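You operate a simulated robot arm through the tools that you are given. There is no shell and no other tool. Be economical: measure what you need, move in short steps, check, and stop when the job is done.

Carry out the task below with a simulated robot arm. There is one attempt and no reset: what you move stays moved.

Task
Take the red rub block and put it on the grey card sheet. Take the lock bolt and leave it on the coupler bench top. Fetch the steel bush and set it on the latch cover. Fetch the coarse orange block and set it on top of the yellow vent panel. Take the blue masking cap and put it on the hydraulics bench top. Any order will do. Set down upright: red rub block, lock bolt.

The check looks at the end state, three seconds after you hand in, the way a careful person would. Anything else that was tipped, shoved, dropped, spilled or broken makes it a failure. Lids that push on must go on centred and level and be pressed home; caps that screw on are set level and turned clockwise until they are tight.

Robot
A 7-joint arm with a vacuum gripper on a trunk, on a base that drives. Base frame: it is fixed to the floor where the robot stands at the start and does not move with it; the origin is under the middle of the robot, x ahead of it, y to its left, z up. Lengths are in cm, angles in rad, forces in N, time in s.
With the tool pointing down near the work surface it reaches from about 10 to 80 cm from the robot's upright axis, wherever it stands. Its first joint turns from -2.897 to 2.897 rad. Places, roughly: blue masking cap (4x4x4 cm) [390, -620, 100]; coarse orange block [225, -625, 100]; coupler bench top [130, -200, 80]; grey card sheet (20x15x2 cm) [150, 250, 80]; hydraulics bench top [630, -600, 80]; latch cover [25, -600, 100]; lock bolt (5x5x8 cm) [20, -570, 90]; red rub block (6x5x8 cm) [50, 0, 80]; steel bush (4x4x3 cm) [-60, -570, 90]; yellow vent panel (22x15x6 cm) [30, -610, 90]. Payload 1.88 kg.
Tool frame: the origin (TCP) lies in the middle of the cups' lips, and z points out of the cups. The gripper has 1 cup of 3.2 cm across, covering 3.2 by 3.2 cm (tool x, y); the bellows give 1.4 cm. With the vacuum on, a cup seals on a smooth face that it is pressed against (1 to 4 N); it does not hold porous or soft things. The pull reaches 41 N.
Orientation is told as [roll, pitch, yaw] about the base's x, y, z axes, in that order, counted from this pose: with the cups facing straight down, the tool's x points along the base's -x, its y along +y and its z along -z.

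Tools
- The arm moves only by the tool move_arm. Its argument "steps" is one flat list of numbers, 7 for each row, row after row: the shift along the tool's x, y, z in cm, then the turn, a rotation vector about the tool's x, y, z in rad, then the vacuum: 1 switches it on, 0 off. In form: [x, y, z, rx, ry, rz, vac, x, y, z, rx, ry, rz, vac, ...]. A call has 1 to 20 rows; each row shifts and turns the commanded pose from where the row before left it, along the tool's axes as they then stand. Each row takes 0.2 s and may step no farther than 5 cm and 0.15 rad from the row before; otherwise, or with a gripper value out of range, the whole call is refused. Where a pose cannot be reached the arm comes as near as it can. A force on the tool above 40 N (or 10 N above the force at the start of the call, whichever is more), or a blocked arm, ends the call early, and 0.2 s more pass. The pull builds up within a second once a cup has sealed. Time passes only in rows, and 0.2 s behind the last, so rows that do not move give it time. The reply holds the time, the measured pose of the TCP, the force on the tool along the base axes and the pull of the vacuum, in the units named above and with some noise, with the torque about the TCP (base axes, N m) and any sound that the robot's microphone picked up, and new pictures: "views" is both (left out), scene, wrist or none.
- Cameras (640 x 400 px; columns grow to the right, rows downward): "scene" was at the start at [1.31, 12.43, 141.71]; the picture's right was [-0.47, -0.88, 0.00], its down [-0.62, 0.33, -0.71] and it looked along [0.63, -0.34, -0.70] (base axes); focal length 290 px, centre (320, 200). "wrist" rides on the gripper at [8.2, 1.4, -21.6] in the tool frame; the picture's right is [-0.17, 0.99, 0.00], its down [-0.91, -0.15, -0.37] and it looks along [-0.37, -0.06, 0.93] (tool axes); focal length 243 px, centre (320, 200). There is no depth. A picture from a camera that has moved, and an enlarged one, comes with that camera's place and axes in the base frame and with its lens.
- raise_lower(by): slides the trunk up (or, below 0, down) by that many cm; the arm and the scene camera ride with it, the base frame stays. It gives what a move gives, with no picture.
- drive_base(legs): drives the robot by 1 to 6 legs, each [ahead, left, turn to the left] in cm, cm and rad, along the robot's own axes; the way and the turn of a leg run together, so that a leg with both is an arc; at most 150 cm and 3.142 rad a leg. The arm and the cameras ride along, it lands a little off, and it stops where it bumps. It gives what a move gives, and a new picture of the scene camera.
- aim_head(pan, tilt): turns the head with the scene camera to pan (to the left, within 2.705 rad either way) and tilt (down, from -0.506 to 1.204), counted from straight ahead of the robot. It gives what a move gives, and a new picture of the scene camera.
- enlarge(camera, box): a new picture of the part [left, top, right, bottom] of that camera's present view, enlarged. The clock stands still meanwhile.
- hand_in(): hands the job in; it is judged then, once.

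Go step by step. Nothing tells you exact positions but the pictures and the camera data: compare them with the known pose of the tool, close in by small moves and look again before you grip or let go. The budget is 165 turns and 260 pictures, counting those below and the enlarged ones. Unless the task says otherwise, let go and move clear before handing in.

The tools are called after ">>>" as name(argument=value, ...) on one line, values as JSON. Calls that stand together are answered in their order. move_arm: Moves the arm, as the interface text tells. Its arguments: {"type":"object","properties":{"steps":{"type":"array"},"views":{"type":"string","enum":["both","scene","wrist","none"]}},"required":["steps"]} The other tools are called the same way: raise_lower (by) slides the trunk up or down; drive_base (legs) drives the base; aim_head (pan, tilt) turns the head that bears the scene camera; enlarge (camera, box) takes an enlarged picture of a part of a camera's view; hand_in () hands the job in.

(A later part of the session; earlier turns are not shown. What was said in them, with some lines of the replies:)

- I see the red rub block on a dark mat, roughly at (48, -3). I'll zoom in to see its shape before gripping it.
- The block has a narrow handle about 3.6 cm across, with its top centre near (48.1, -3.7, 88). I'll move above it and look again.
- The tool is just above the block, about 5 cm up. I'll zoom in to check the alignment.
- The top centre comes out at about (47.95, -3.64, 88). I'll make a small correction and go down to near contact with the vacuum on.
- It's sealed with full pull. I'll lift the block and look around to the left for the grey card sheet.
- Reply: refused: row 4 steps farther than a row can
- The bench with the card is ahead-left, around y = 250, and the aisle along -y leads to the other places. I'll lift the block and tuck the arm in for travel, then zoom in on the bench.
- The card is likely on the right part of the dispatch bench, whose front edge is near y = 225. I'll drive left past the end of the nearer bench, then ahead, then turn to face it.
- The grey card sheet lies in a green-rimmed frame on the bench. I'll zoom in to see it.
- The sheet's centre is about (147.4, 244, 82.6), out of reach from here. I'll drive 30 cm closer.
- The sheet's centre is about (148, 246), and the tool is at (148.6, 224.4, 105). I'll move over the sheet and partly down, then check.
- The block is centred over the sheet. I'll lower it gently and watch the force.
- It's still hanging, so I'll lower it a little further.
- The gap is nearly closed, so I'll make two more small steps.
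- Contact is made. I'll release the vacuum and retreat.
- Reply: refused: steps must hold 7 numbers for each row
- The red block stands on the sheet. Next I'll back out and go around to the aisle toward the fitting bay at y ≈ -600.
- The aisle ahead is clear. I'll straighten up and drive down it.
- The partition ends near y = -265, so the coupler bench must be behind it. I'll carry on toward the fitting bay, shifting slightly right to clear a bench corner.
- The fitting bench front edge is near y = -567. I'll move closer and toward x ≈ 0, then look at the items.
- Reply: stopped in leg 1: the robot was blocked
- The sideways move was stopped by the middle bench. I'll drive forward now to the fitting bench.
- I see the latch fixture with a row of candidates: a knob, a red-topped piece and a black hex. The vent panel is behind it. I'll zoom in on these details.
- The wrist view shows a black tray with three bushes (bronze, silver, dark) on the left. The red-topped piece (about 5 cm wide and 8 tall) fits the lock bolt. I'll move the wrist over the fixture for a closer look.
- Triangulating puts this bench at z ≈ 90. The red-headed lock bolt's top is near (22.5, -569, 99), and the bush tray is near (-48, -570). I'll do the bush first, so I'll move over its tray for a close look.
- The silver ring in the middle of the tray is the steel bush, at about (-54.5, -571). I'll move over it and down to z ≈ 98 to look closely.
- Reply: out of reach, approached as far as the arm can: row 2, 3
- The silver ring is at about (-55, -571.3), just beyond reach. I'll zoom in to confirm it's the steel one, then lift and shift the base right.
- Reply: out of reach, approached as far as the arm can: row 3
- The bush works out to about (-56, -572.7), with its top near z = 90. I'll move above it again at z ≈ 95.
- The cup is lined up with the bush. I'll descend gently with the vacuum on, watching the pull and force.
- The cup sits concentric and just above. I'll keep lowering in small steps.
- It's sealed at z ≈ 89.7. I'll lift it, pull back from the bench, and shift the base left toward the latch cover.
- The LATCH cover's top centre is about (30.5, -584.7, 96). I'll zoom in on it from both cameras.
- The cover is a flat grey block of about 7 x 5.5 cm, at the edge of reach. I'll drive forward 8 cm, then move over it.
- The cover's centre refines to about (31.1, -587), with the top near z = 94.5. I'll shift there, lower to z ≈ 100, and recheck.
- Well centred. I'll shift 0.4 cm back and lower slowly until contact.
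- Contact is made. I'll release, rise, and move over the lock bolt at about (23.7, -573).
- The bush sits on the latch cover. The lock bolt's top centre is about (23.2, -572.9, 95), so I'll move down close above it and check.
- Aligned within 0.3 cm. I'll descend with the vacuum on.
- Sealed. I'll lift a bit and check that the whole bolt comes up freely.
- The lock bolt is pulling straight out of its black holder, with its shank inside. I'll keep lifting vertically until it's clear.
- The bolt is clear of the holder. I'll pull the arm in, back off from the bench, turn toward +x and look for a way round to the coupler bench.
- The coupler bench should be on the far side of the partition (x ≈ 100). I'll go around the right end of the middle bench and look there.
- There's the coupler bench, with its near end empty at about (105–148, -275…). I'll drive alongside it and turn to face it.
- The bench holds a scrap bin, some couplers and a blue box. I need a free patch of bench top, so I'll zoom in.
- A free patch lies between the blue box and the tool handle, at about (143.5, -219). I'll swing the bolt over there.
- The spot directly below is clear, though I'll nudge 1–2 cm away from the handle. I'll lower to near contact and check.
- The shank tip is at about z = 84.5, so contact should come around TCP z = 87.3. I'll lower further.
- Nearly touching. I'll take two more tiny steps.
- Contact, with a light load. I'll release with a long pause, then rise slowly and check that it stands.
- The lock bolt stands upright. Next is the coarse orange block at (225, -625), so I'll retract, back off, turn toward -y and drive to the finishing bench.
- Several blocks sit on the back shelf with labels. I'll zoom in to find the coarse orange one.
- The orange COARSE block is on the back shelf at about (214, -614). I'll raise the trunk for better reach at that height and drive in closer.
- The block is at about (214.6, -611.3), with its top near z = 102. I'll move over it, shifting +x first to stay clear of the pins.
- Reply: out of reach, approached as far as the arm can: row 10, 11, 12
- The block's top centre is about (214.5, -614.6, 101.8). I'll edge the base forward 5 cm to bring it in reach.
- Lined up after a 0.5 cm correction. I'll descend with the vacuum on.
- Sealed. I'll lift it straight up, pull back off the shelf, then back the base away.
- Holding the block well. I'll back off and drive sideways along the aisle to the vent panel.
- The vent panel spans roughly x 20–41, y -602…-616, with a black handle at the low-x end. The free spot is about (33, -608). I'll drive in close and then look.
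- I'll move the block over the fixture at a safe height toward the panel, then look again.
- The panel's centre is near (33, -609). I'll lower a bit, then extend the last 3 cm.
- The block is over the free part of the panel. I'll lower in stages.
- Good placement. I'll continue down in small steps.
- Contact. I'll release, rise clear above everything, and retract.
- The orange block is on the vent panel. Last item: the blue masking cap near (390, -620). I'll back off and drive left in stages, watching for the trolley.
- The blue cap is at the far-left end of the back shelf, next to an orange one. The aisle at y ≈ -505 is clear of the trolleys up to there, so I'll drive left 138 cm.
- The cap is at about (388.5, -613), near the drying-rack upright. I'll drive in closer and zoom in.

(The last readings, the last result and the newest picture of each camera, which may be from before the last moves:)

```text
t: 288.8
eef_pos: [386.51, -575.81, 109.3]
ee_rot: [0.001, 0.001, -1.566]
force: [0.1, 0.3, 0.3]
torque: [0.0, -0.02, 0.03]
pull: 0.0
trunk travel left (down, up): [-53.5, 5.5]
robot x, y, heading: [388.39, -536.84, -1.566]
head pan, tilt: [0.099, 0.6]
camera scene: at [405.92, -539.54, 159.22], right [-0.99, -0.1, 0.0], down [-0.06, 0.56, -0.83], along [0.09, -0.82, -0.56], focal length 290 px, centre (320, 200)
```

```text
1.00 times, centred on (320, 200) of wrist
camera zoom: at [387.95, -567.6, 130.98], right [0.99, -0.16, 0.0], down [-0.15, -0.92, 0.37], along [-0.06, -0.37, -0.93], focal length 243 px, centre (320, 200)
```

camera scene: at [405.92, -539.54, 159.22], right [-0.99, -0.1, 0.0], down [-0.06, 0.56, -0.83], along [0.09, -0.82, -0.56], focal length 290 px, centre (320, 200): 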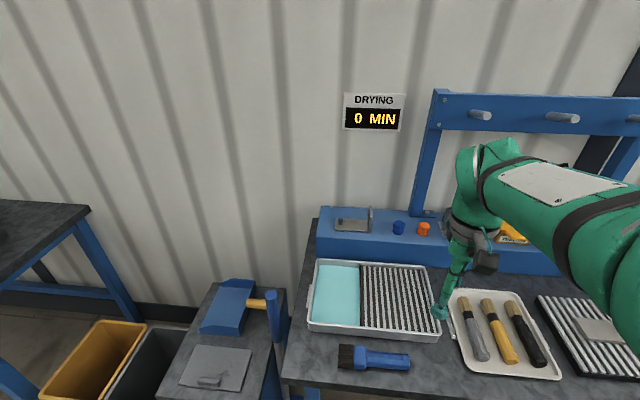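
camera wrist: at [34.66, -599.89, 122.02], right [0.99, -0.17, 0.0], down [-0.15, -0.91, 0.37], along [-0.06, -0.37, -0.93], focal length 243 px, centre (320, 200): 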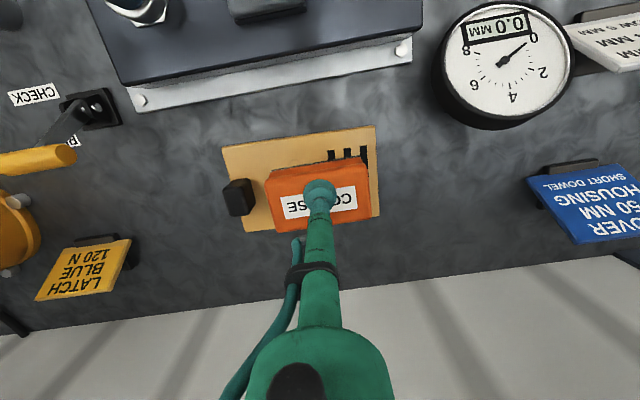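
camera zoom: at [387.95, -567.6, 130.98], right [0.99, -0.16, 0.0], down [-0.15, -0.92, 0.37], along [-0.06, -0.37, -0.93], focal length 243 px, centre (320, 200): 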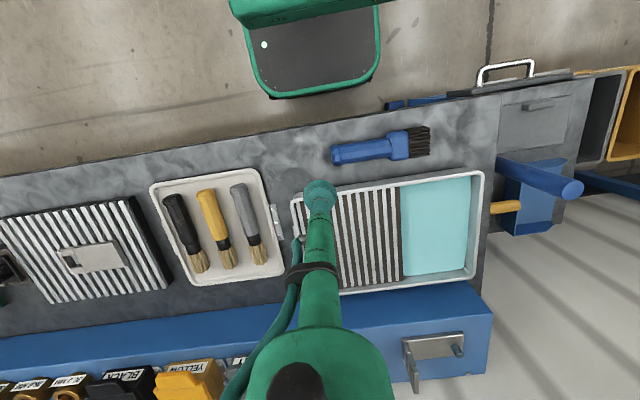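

The blue cap is at about (389, -613.3). I'll edge forward 4 cm, then extend the arm over it at a safe height.

>>> drive_base(legs=[[4, 0, 0]])

>>> move_arm(steps=[-4, 1, -1, 0, 0, 0, 0, -4, 1, 0, 0, 0, 0, 0, -4, 0.6, 0, 0, 0, 0, 0, -4, 0, 0, 0, 0, 0, 0, -4, 0, 0, 0, 0, 0, 0, -4, 0, 0, 0, 0, 0, 0, -4, 0, 0, 0, 0, 0, 0, -3.5, 0, 0, 0, 0, 0, 0, 0, 0, 0, 0, 0, 0, 0], views="both")

>>> enlarge(camera="wrist", box=[240, 120, 400, 240])

```text
t: 289.7
eef_pos: [386.44, -579.75, 109.35]
ee_rot: [-0.001, 0.0, -1.566]
force: [-0.2, -0.1, -0.8]
torque: [0.02, -0.01, -0.03]
pull: 0.0
trunk travel left (down, up): [-53.5, 5.5]
robot x, y, heading: [388.53, -540.42, -1.567]
head pan, tilt: [0.099, 0.6]
camera scene: at [405.94, -543.45, 159.22], right [-0.99, -0.1, 0.0], down [-0.06, 0.56, -0.82], along [0.09, -0.82, -0.57], focal length 290 px, centre (320, 200)
```

scene: 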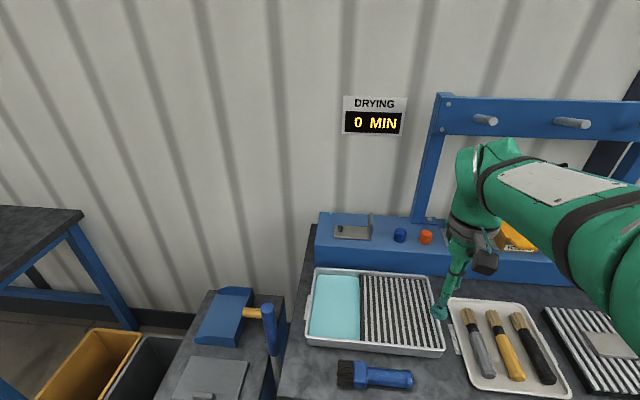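

```text
t: 291.7
eef_pos: [389.13, -611.3, 110.45]
ee_rot: [0.0, 0.001, -1.564]
force: [-0.3, -0.1, 0.5]
torque: [-0.01, -0.02, 0.01]
pull: 0.1
trunk travel left (down, up): [-53.5, 5.5]
robot x, y, heading: [388.26, -540.69, -1.566]
head pan, tilt: [0.099, 0.6]
camera scene: at [405.94, -543.46, 159.22], right [-0.99, -0.1, 0.0], down [-0.06, 0.56, -0.82], along [0.09, -0.82, -0.57], focal length 290 px, centre (320, 200)
camera wrist: at [390.66, -602.9, 132.05], right [0.99, -0.16, 0.0], down [-0.15, -0.92, 0.37], along [-0.06, -0.37, -0.93], focal length 243 px, centre (320, 200)
```

scene: 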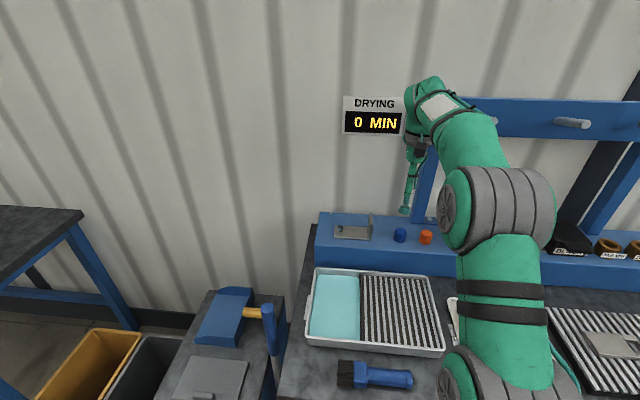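
wrist: 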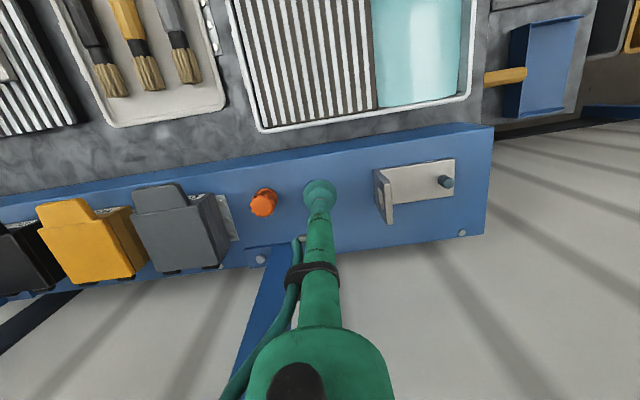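

```text
3.33 times, centred on (320, 180) of wrist
camera zoom: at [390.66, -602.9, 132.05], right [0.99, -0.16, 0.0], down [-0.15, -0.92, 0.37], along [-0.06, -0.37, -0.93], focal length 809 px, centre (320, 267)
```

zoom: 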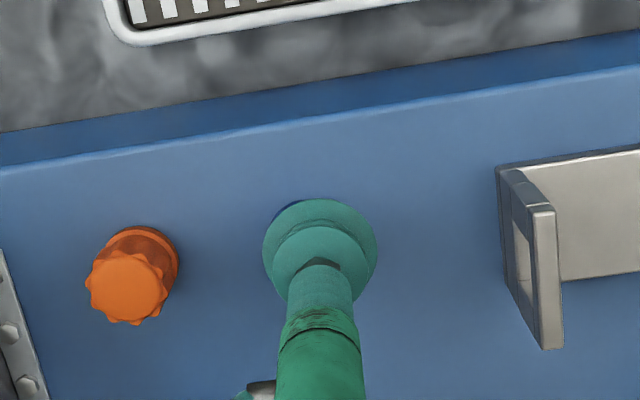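

The cup hides the cap. I'll shift 4.5 cm sideways to see it.

>>> move_arm(steps=[0, 4.5, 2, 0, 0, 0, 0, 0, 0, 2, 0, 0, 0, 0, 0, 0, 0, 0, 0, 0, 0], views="none")

>>> enlarge(camera="wrist", box=[240, 140, 360, 230])

>>> enlarge(camera="scene", box=[370, 180, 450, 250])

```text
t: 292.5
eef_pos: [393.6, -611.28, 106.28]
ee_rot: [-0.001, -0.001, -1.567]
force: [-0.5, 0.4, -0.1]
torque: [0.0, -0.02, 0.01]
pull: 0.1
trunk travel left (down, up): [-53.5, 5.5]
robot x, y, heading: [388.66, -540.9, -1.566]
head pan, tilt: [0.099, 0.6]
```

```text
4.44 times, centred on (300, 185) of wrist
camera zoom: at [395.11, -602.88, 127.87], right [0.99, -0.16, 0.0], down [-0.15, -0.92, 0.37], along [-0.06, -0.37, -0.93], focal length 1078 px, centre (409, 267)
```

zoom: 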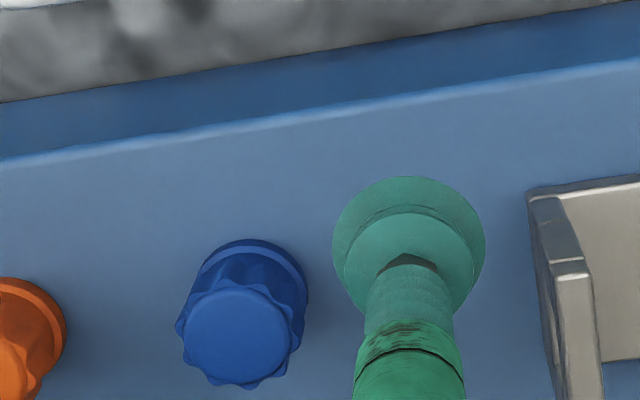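

```text
5.71 times, centred on (410, 215) of scene
camera zoom: at [405.92, -543.43, 159.22], right [-0.99, -0.1, 0.0], down [-0.06, 0.56, -0.83], along [0.09, -0.82, -0.56], focal length 1659 px, centre (-194, 114)
```

zoom: 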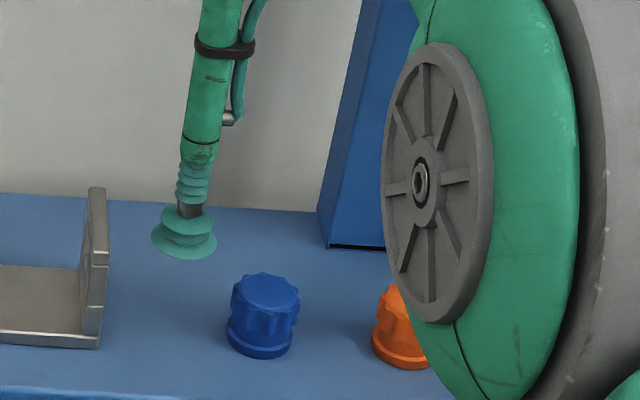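

The cap's top centre is about (388.3, -615, 100.7). I'll move above it to z ≈ 103.5 and check centring.

>>> move_arm(steps=[-2, -2.7, 0, 0, 0, 0, 0, -1.9, -2.7, 1, 0, 0, 0, 0, 0, 0, 1.7, 0, 0, 0, 0, 0, 0, 0, 0, 0, 0, 0], views="none")

>>> enlarge(camera="wrist", box=[270, 140, 370, 230])

>>> enlarge(camera="scene", box=[370, 190, 440, 250])

```text
t: 293.5
eef_pos: [388.46, -615.29, 103.5]
ee_rot: [0.0, 0.001, -1.567]
force: [-0.8, 0.2, -0.6]
torque: [0.01, 0.0, 0.0]
pull: 0.1
trunk travel left (down, up): [-53.5, 5.5]
robot x, y, heading: [388.48, -540.35, -1.564]
head pan, tilt: [0.099, 0.6]
```

```text
4.44 times, centred on (320, 185) of wrist
camera zoom: at [390.03, -606.92, 125.24], right [0.99, -0.16, 0.0], down [-0.15, -0.92, 0.37], along [-0.06, -0.37, -0.93], focal length 1078 px, centre (320, 267)
```

zoom: 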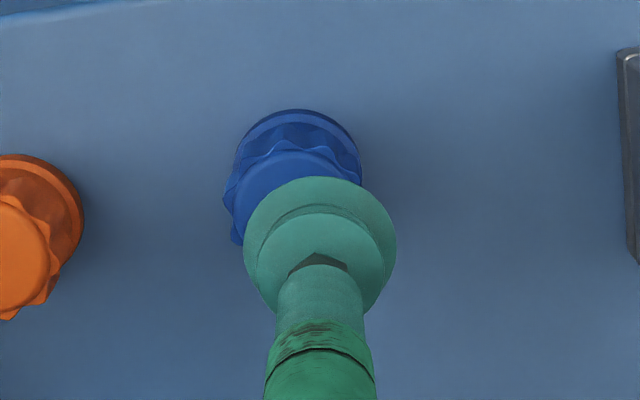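

```text
6.67 times, centred on (405, 220) of scene
camera zoom: at [405.95, -543.42, 159.22], right [-0.99, -0.1, 0.0], down [-0.06, 0.56, -0.83], along [0.09, -0.82, -0.56], focal length 1936 px, centre (-247, 67)
```

zoom: 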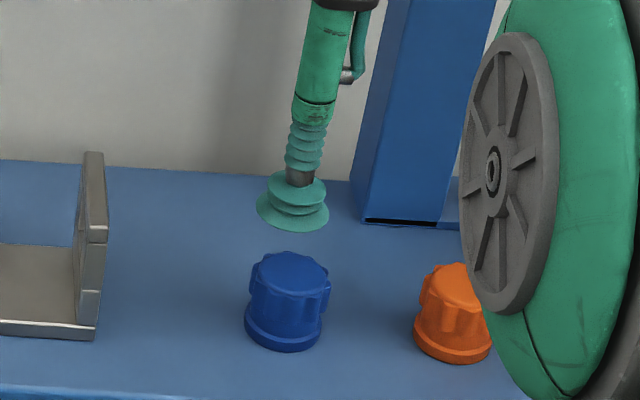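

>>> move_arm(steps=[0.05, -0.4, 1.5, 0, 0, 0, 0, 0, 0, 0, 0, 0, 0, 0], views="none")

>>> enlarge(camera="wrist", box=[280, 150, 360, 220])

>>> enlarge(camera="scene", box=[370, 200, 430, 245])

```text
t: 294.1
eef_pos: [387.95, -615.3, 101.98]
ee_rot: [0.0, -0.001, -1.566]
force: [0.1, 0.7, 0.9]
torque: [0.0, 0.01, 0.0]
pull: 0.0
trunk travel left (down, up): [-53.5, 5.5]
robot x, y, heading: [388.4, -540.74, -1.563]
head pan, tilt: [0.099, 0.6]
```

```text
5.71 times, centred on (320, 185) of wrist
camera zoom: at [389.59, -606.92, 123.67], right [0.99, -0.16, 0.0], down [-0.15, -0.92, 0.37], along [-0.06, -0.37, -0.93], focal length 1386 px, centre (320, 286)
```

zoom: 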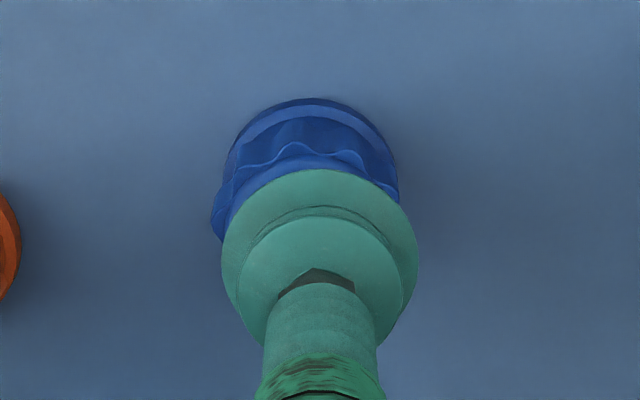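

```text
8.89 times, centred on (400, 222) of scene
camera zoom: at [405.93, -543.44, 159.22], right [-0.99, -0.1, 0.0], down [-0.06, 0.56, -0.82], along [0.09, -0.82, -0.57], focal length 2581 px, centre (-391, 0)
```

zoom: 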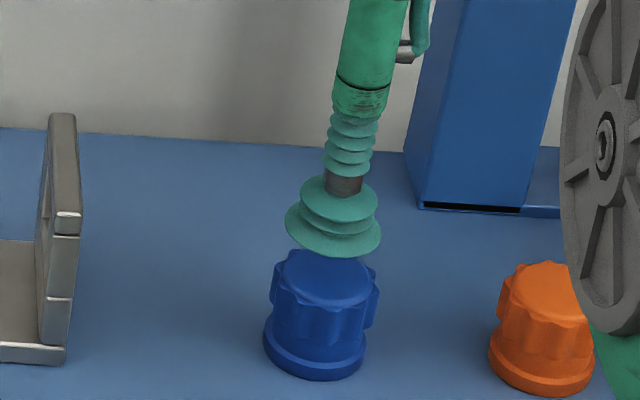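

Well centred. I'll descend with the vacuum on in small steps.

>>> move_arm(steps=[0, -0.1, 0.6, 0, 0, 0, 1, 0, 0, 0.4, 0, 0, 0, 1, 0, 0, 0.3, 0, 0, 0, 1, 0, 0, 0, 0, 0, 0, 1, 0, 0, 0, 0, 0, 0, 1], views="none")

>>> move_arm(steps=[0, 0, 0.3, 0, 0, 0, 1, 0, 0, 0, 0, 0, 0, 1, 0, 0, 0, 0, 0, 0, 1], views="none")

>>> enlarge(camera="scene", box=[370, 200, 430, 245])

```text
t: 295.3
eef_pos: [387.9, -614.95, 100.77]
ee_rot: [0.001, 0.001, -1.565]
force: [0.5, -0.7, -0.6]
torque: [-0.01, 0.0, 0.01]
pull: 0.1
trunk travel left (down, up): [-53.5, 5.5]
robot x, y, heading: [388.97, -540.5, -1.564]
head pan, tilt: [0.099, 0.6]
```

```text
t: 296.1
eef_pos: [387.86, -615.11, 100.38]
ee_rot: [0.0, 0.0, -1.566]
force: [-0.5, -0.7, -0.6]
torque: [-0.01, 0.01, -0.04]
pull: 0.0
trunk travel left (down, up): [-53.5, 5.5]
robot x, y, heading: [388.54, -540.56, -1.563]
head pan, tilt: [0.099, 0.6]
```

```text
8.89 times, centred on (400, 222) of scene
camera zoom: at [405.94, -543.43, 159.22], right [-0.99, -0.1, 0.0], down [-0.06, 0.56, -0.83], along [0.09, -0.82, -0.56], focal length 2581 px, centre (-391, 0)
```

zoom: 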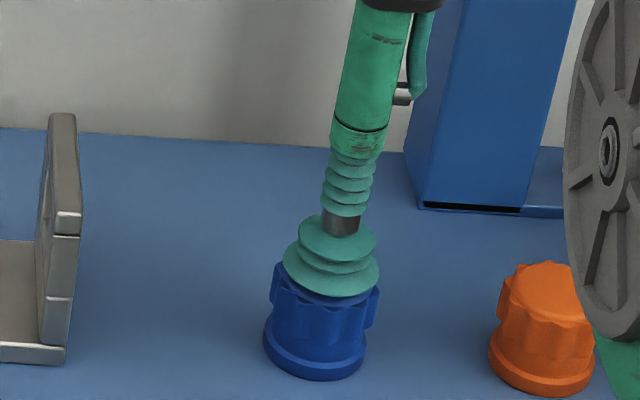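

>>> move_arm(steps=[0, 0.05, 0.2, 0, 0, 0, 1, 0, 0, 0, 0, 0, 0, 1, 0, 0, 0, 0, 0, 0, 1], views="none")

>>> move_arm(steps=[0, 0, 0.2, 0, 0, 0, 1, 0, 0, 0, 0, 0, 0, 1, 0, 0, 0, 0, 0, 0, 1], views="none")

>>> enlarge(camera="wrist", box=[280, 150, 360, 220])

```text
t: 296.9
eef_pos: [387.95, -615.13, 100.24]
ee_rot: [0.0, 0.0, -1.565]
force: [-0.1, 0.6, -0.1]
torque: [0.0, -0.02, 0.03]
pull: 0.0
trunk travel left (down, up): [-53.5, 5.5]
robot x, y, heading: [388.9, -540.45, -1.567]
head pan, tilt: [0.099, 0.6]
```

```text
t: 297.7
eef_pos: [387.96, -615.18, 100.03]
ee_rot: [-0.002, -0.001, -1.566]
force: [0.2, -0.7, -0.5]
torque: [0.0, -0.01, 0.0]
pull: 0.0
trunk travel left (down, up): [-53.5, 5.5]
robot x, y, heading: [388.6, -540.73, -1.564]
head pan, tilt: [0.099, 0.6]
```

```text
5.71 times, centred on (320, 185) of wrist
camera zoom: at [389.53, -606.88, 121.67], right [0.99, -0.16, 0.0], down [-0.15, -0.92, 0.37], along [-0.06, -0.37, -0.93], focal length 1386 px, centre (320, 286)
```

zoom: 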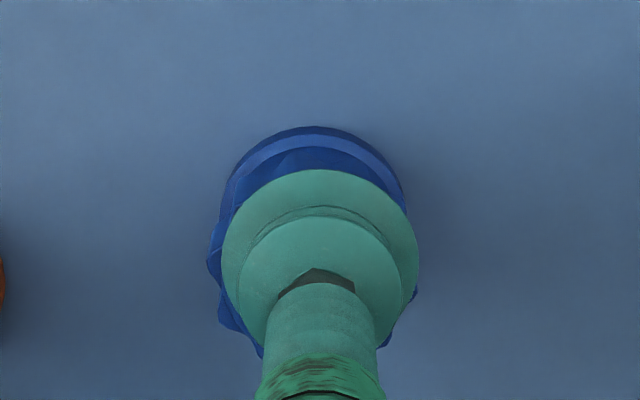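

>>> move_arm(steps=[0, -0.1, 0.2, 0, 0, 0, 1, 0, 0, 0, 0, 0, 0, 1, 0, 0, 0, 0, 0, 0, 1], views="none")

>>> move_arm(steps=[0, 0, 0.2, 0, 0, 0, 1, 0, 0, 0, 0, 0, 0, 1, 0, 0, 0, 0, 0, 0, 1], views="none")

```text
t: 298.5
eef_pos: [387.88, -615.18, 99.98]
ee_rot: [-0.001, -0.001, -1.566]
force: [-0.6, -0.2, -0.6]
torque: [-0.06, 0.02, 0.05]
pull: 40.8
trunk travel left (down, up): [-53.5, 5.5]
robot x, y, heading: [388.33, -540.61, -1.563]
head pan, tilt: [0.099, 0.6]
```

```text
t: 299.3
eef_pos: [387.79, -615.19, 99.77]
ee_rot: [-0.001, -0.001, -1.566]
force: [1.0, 0.0, -0.1]
torque: [-0.03, 0.01, 0.0]
pull: 40.6
trunk travel left (down, up): [-53.5, 5.5]
robot x, y, heading: [388.58, -540.79, -1.567]
head pan, tilt: [0.099, 0.6]
```

Sealed. I'll lift straight up, retract, then drive left along y ≈ -518 between the trolley and the bins toward the hydraulics bench.

>>> move_arm(steps=[0, 0, -1, 0, 0, 0, 1, 0, 0, -3, 0, 0, 0, 1, 0, 0, -3, 0, 0, 0, 1, 0, 0, -3, 0, 0, 0, 1, 4, 0, -1, 0, 0, 0, 1, 4, 0, 0, 0, 0, 0, 1, 4, 0, 0, 0, 0, 0, 1, 4, 0, 0, 0, 0, 0, 1, 4, 0, 0, 0, 0, 0, 1, 4, 0, 0, 0, 0, 0, 1, 4, 0, 0, 0, 0, 0, 1, 4, 0, 0, 0, 0, 0, 1, 4, 0, 0, 0, 0, 0, 1, 0, 0, 0, 0, 0, 0, 1], views="wrist")

>>> drive_base(legs=[[24, 0, 0]])

```text
t: 302.3
eef_pos: [387.48, -579.06, 110.67]
ee_rot: [-0.001, 0.001, -1.566]
force: [0.5, 0.0, 0.1]
torque: [-0.08, 0.0, -0.04]
pull: 40.6
trunk travel left (down, up): [-53.5, 5.5]
robot x, y, heading: [388.16, -540.89, -1.565]
head pan, tilt: [0.099, 0.6]
camera wrist: at [388.95, -570.76, 132.31], right [0.99, -0.16, 0.0], down [-0.15, -0.92, 0.37], along [-0.06, -0.37, -0.93], focal length 243 px, centre (320, 200)
```

wrist: 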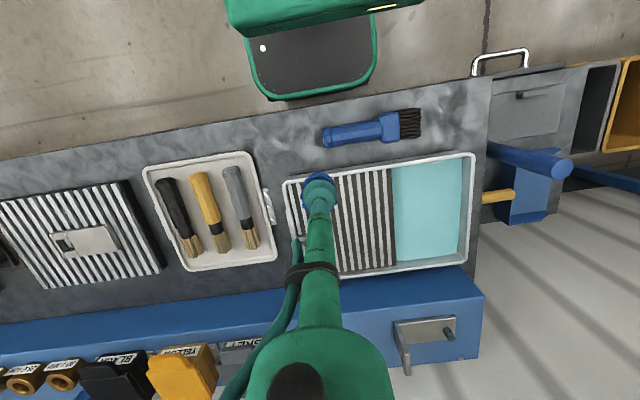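

```text
t: 303.6
eef_pos: [387.5, -590.93, 110.92]
ee_rot: [-0.001, -0.006, -1.571]
force: [-0.8, 0.8, -0.5]
torque: [-0.01, 0.02, -0.02]
pull: 41.6
trunk travel left (down, up): [-53.5, 5.5]
robot x, y, heading: [388.36, -552.74, -1.574]
head pan, tilt: [0.099, 0.6]
stopped in leg 1: the robot was blocked; the commanded pose is now the measured one
camera scene: at [406.13, -554.92, 159.26], right [-0.99, -0.1, 0.0], down [-0.06, 0.56, -0.83], along [0.08, -0.83, -0.56], focal length 290 px, centre (320, 200)
```

scene: 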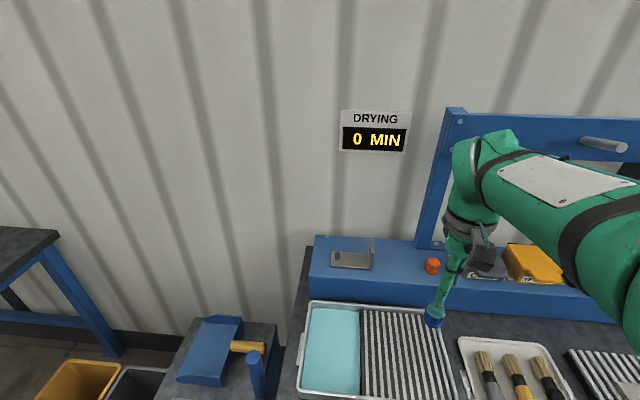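

I drove forward by mistake instead of back, and the base stopped against the bench. The picture shows nothing disturbed and the cap still held, so I'll back off now and then go left.

>>> drive_base(legs=[[-36, 0, 0.003]])

>>> drive_base(legs=[[0, 110, 0]])

>>> aim_head(pan=0.5, tilt=0.5)

```text
t: 305.9
eef_pos: [387.22, -556.64, 110.7]
ee_rot: [0.001, -0.001, -1.569]
force: [0.7, 0.2, -0.7]
torque: [-0.02, 0.03, 0.05]
pull: 40.5
trunk travel left (down, up): [-53.5, 5.5]
robot x, y, heading: [388.83, -517.86, -1.568]
head pan, tilt: [0.099, 0.6]
camera scene: at [405.85, -520.93, 159.22], right [-0.99, -0.1, 0.0], down [-0.06, 0.56, -0.83], along [0.08, -0.82, -0.56], focal length 290 px, centre (320, 200)
```

scene: 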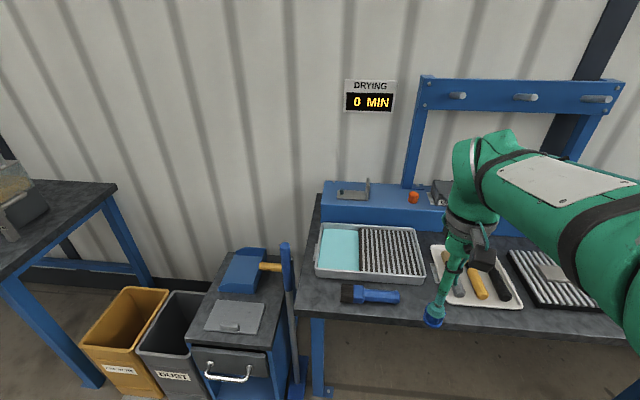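

```text
t: 311.8
eef_pos: [502.21, -555.98, 110.58]
ee_rot: [-0.002, -0.001, -1.563]
force: [0.2, -0.4, -0.5]
torque: [-0.03, 0.03, 0.0]
pull: 40.9
trunk travel left (down, up): [-53.5, 5.5]
robot x, y, heading: [503.51, -517.49, -1.562]
head pan, tilt: [0.099, 0.6]
camera scene: at [520.5, -520.25, 159.22], right [-0.99, -0.11, 0.0], down [-0.06, 0.56, -0.83], along [0.09, -0.82, -0.56], focal length 290 px, centre (320, 200)
```

scene: 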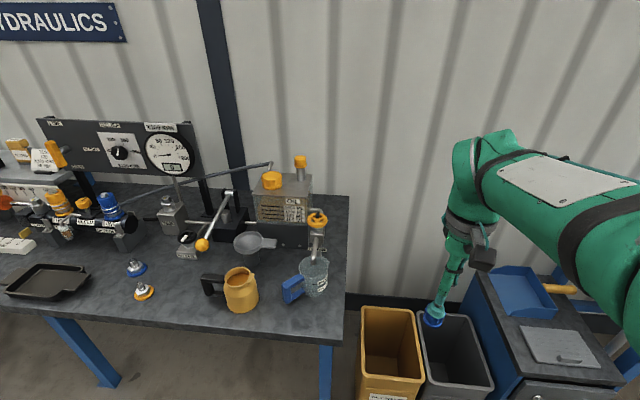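

```text
t: 312.6
eef_pos: [502.09, -555.98, 110.74]
ee_rot: [0.001, 0.0, -1.562]
force: [-0.6, 0.6, -0.2]
torque: [-0.02, -0.02, -0.03]
pull: 40.7
trunk travel left (down, up): [-53.5, 5.5]
robot x, y, heading: [502.69, -517.4, -1.563]
head pan, tilt: [0.499, 0.499]
camera scene: at [523.97, -519.42, 160.13], right [-0.87, -0.48, 0.0], down [-0.23, 0.42, -0.88], along [0.43, -0.77, -0.48], focal length 290 px, centre (320, 200)
```

scene: 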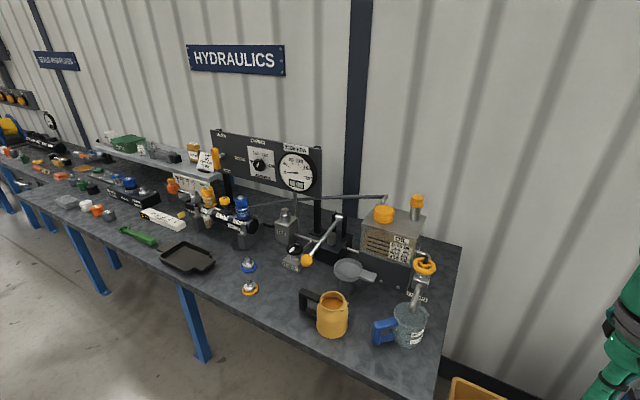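

This is the hydraulics bench. There's a free patch near the front edge between the small caps and the orange pot, around x ≈ 567. I'll drive left about 58 cm and inspect.

>>> drive_base(legs=[[0, 56, 0]])

>>> aim_head(pan=0.0, tilt=0.8)

>>> enlarge(camera="wrist", box=[0, 0, 640, 400])

```text
t: 315.9
eef_pos: [558.47, -555.49, 110.62]
ee_rot: [-0.002, -0.002, -1.561]
force: [-0.4, 0.2, -1.5]
torque: [0.01, 0.0, -0.02]
pull: 40.1
trunk travel left (down, up): [-53.5, 5.5]
robot x, y, heading: [559.4, -516.79, -1.565]
head pan, tilt: [0.499, 0.499]
camera scene: at [580.3, -518.85, 160.13], right [-0.87, -0.49, 0.0], down [-0.23, 0.42, -0.88], along [0.43, -0.77, -0.48], focal length 290 px, centre (320, 200)
```

scene: 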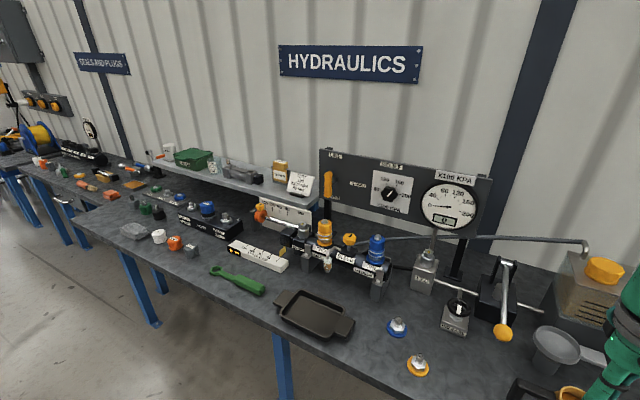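

```text
t: 316.8
eef_pos: [558.47, -555.49, 110.68]
ee_rot: [-0.001, 0.0, -1.56]
force: [0.1, -0.3, 0.2]
torque: [-0.02, 0.01, -0.01]
pull: 40.6
trunk travel left (down, up): [-53.5, 5.5]
robot x, y, heading: [559.41, -517.11, -1.563]
head pan, tilt: [0.0, 0.799]
camera scene: at [575.95, -518.97, 157.54], right [-1.0, -0.01, 0.0], down [-0.01, 0.72, -0.7], along [0.01, -0.7, -0.72], focal length 290 px, centre (320, 200)
```

scene: 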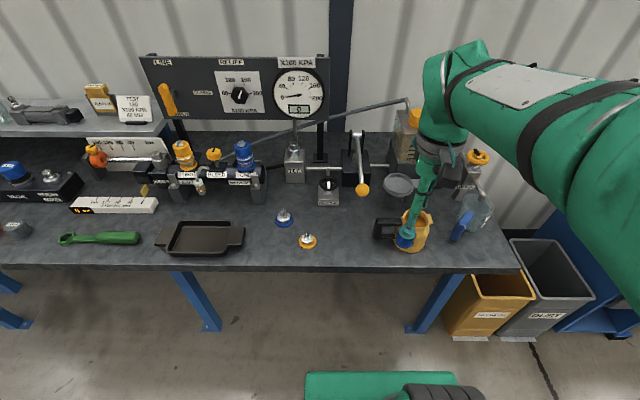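

```text
1.00 times, centred on (320, 200) of wrist
camera zoom: at [559.99, -547.16, 132.33], right [0.99, -0.16, 0.0], down [-0.14, -0.92, 0.37], along [-0.06, -0.37, -0.93], focal length 243 px, centre (320, 200)
```

zoom: 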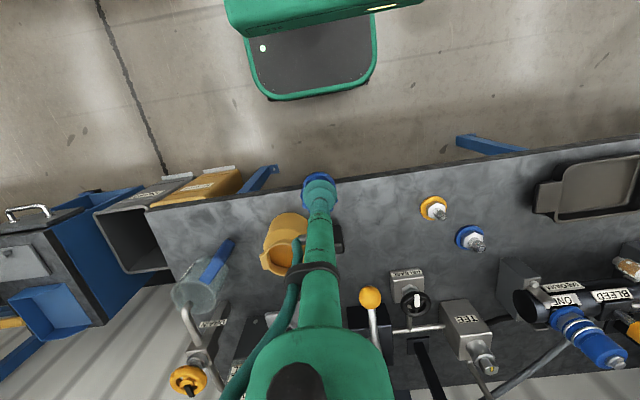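

The free spot is about (569.5, -576). I'll swing over it and lower partway.

>>> move_arm(steps=[-3, 3.5, 0, 0, 0, 0, 1, -3, 3.5, 0, 0, 0, 0, 1, -3.7, 3.2, 0, 0, 0, 0, 1, -4, 0.5, 0, 0, 0, 0, 1, -4, 0, 0, 0, 0, 0, 1, -3, 0, 3, 0, 0, 0, 1, 0, 0, 4, 0, 0, 0, 1, 0, 0, 4, 0, 0, 0, 1, 0, 0, 4, 0, 0, 0, 1, 0, 0, 0, 0, 0, 0, 1], views="both")

>>> enlarge(camera="scene", box=[270, 170, 430, 270])

```text
t: 319.0
eef_pos: [569.36, -576.18, 95.64]
ee_rot: [0.002, -0.001, -1.56]
force: [-0.4, 0.0, -0.8]
torque: [-0.04, -0.02, 0.01]
pull: 40.3
trunk travel left (down, up): [-53.5, 5.5]
robot x, y, heading: [559.2, -516.6, -1.558]
head pan, tilt: [0.0, 0.799]
camera scene: at [575.95, -519.0, 157.53], right [-1.0, -0.01, 0.0], down [-0.01, 0.72, -0.7], along [0.01, -0.7, -0.72], focal length 290 px, centre (320, 200)
camera wrist: at [570.88, -567.81, 117.33], right [0.99, -0.16, 0.0], down [-0.14, -0.92, 0.37], along [-0.06, -0.37, -0.93], focal length 243 px, centre (320, 200)
```

scene: 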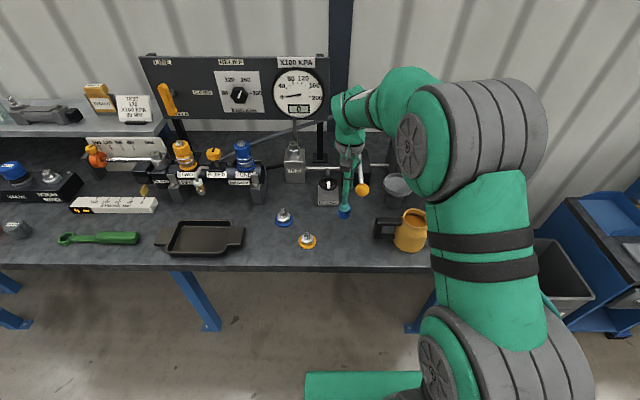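
wrist: 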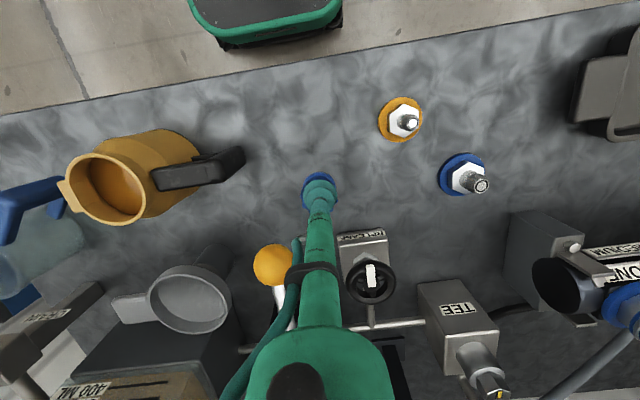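

```text
4.00 times, centred on (350, 220) of scene
camera zoom: at [575.95, -519.0, 157.53], right [-1.0, -0.01, 0.0], down [-0.01, 0.72, -0.7], along [0.01, -0.7, -0.72], focal length 1161 px, centre (200, 120)
```

zoom: 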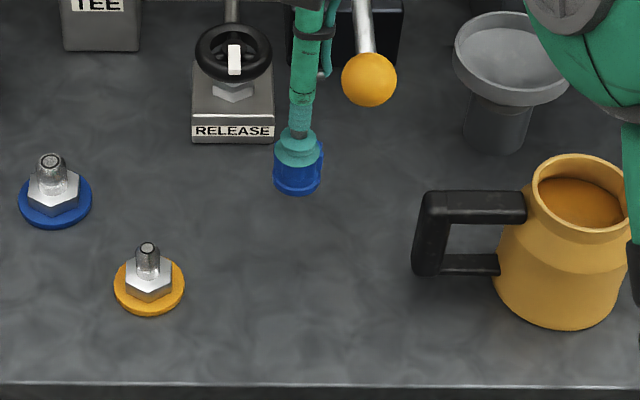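

The landing spot is clear. I'll move 2.5 cm toward the front for more clearance from the lever, then lower.

>>> move_arm(steps=[2.5, 0, 2, 0, 0, 0, 1, 0, 0, 3, 0, 0, 0, 1, 0, 0, 2.5, 0, 0, 0, 1, 0, 0, 0, 0, 0, 0, 1], views="none")

>>> enlarge(camera="scene", box=[300, 200, 380, 260])

```text
t: 320.0
eef_pos: [569.63, -573.6, 88.28]
ee_rot: [0.001, -0.007, -1.559]
force: [0.3, 1.1, 20.6]
torque: [-0.14, 0.12, -0.06]
pull: 40.9
trunk travel left (down, up): [-53.5, 5.5]
robot x, y, heading: [559.32, -517.16, -1.562]
head pan, tilt: [0.0, 0.799]
```

```text
6.67 times, centred on (340, 230) of scene
camera zoom: at [575.92, -518.83, 157.57], right [-1.0, -0.01, 0.0], down [-0.01, 0.72, -0.7], along [0.01, -0.7, -0.72], focal length 1936 px, centre (187, 0)
```

zoom: 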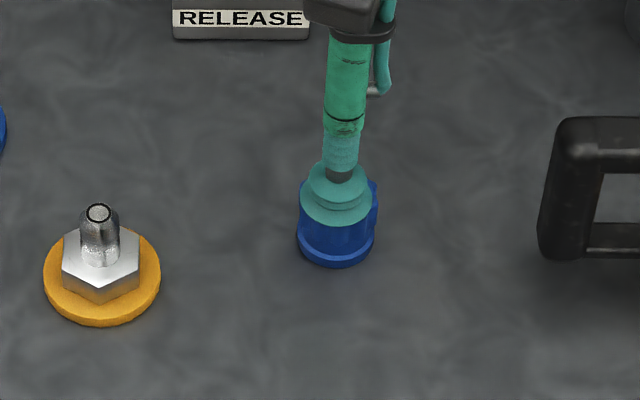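

It's already in contact, and pressing harder than I wanted (20 N). I'll ease off first, then release.

>>> move_arm(steps=[0, 0, -0.3, 0, 0, 0, 1, 0, 0, 0, 0, 0, 0, 1], views="none")

```text
t: 320.6
eef_pos: [569.49, -573.52, 88.36]
ee_rot: [0.0, 0.003, -1.561]
force: [-1.1, -1.2, 0.5]
torque: [-0.03, 0.04, 0.01]
pull: 40.4
trunk travel left (down, up): [-53.5, 5.5]
robot x, y, heading: [559.17, -517.24, -1.558]
head pan, tilt: [0.0, 0.799]
```

The force is light now. I'll release and rise.

>>> move_arm(steps=[0, 0, 0, 0, 0, 0, 0, 0, 0, 0, 0, 0, 0, 0, 0, 0, 0, 0, 0, 0, 0, 0, 0, 0, 0, 0, 0, 0, 0, 0, 0, 0, 0, 0, 0, 0, 0, 0, 0, 0, 0, 0, 0, 0, -0.3, 0, 0, 0, 0, 0, 0, -0.7, 0, 0, 0, 0, 0, 0, -3, 0, 0, 0, 0, 0, 0, -4, 0, 0, 0, 0, 0, 0, -4, 0, 0, 0, 0, 3, 0, -4, 0, 0, 0, 0, 4, 0, -2, 0, 0, 0, 0, 4, 0, 0, 0, 0, 0, 0], views="wrist")

>>> enlarge(camera="scene", box=[270, 170, 430, 270])

```text
t: 323.6
eef_pos: [569.36, -562.33, 106.4]
ee_rot: [0.001, 0.0, -1.561]
force: [-0.8, -0.2, 0.3]
torque: [-0.02, -0.01, -0.02]
pull: 0.1
trunk travel left (down, up): [-53.5, 5.5]
robot x, y, heading: [559.27, -516.92, -1.564]
head pan, tilt: [0.0, 0.799]
camera wrist: at [570.83, -554.05, 128.03], right [0.99, -0.15, 0.0], down [-0.14, -0.92, 0.37], along [-0.06, -0.37, -0.93], focal length 243 px, centre (320, 200)
```

wrist: 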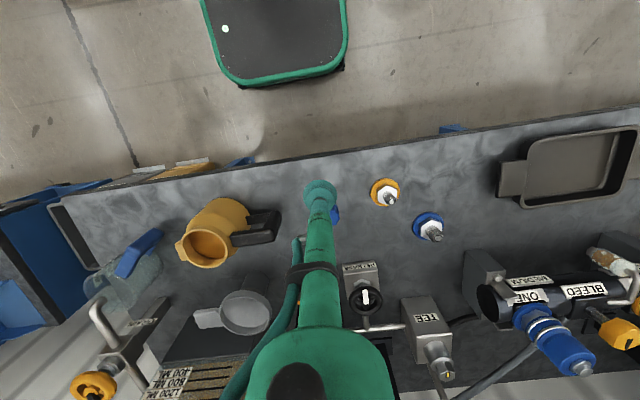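

```text
4.00 times, centred on (350, 220) of scene
camera zoom: at [575.94, -518.96, 157.53], right [-1.0, -0.01, 0.0], down [-0.01, 0.72, -0.7], along [0.01, -0.7, -0.72], focal length 1161 px, centre (200, 120)
```

zoom: 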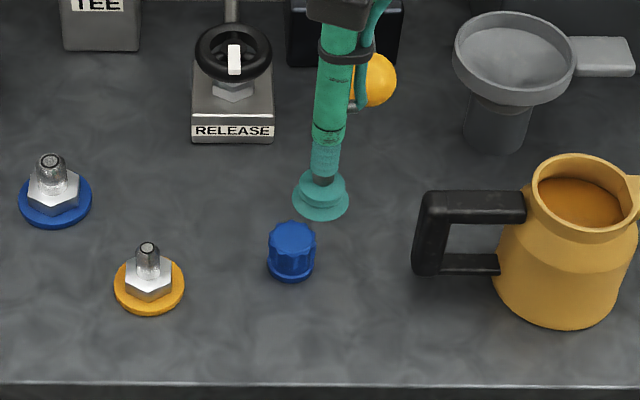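

The blue cap stands upright on the hydraulics bench, and the arm is clear of it. All five items are in place, so I'm handing in.

>>> hand_in()

```text
The job is handed in.
```

I moved all five items to their places and handed the job in; the check's result hasn't come back.

- **Red rub block:** upright on the grey card sheet.
- **Lock bolt:** standing upright on its shank, on the coupler bench.
- **Steel bush:** on the grey block marked LATCH, which I took to be the latch cover.
- **Coarse orange block:** on the yellow vent panel.
- **Blue masking cap:** on the hydraulics bench.

The base bumped a bench twice, once against the middle bench and once against the finishing bench when I drove forward instead of back. The blue cap was also pressed onto the bench at about 20 N before I eased off. I saw nothing tipped or shifted in the pictures after the finishing bench bump and the press. I did not check the middle bench separately.
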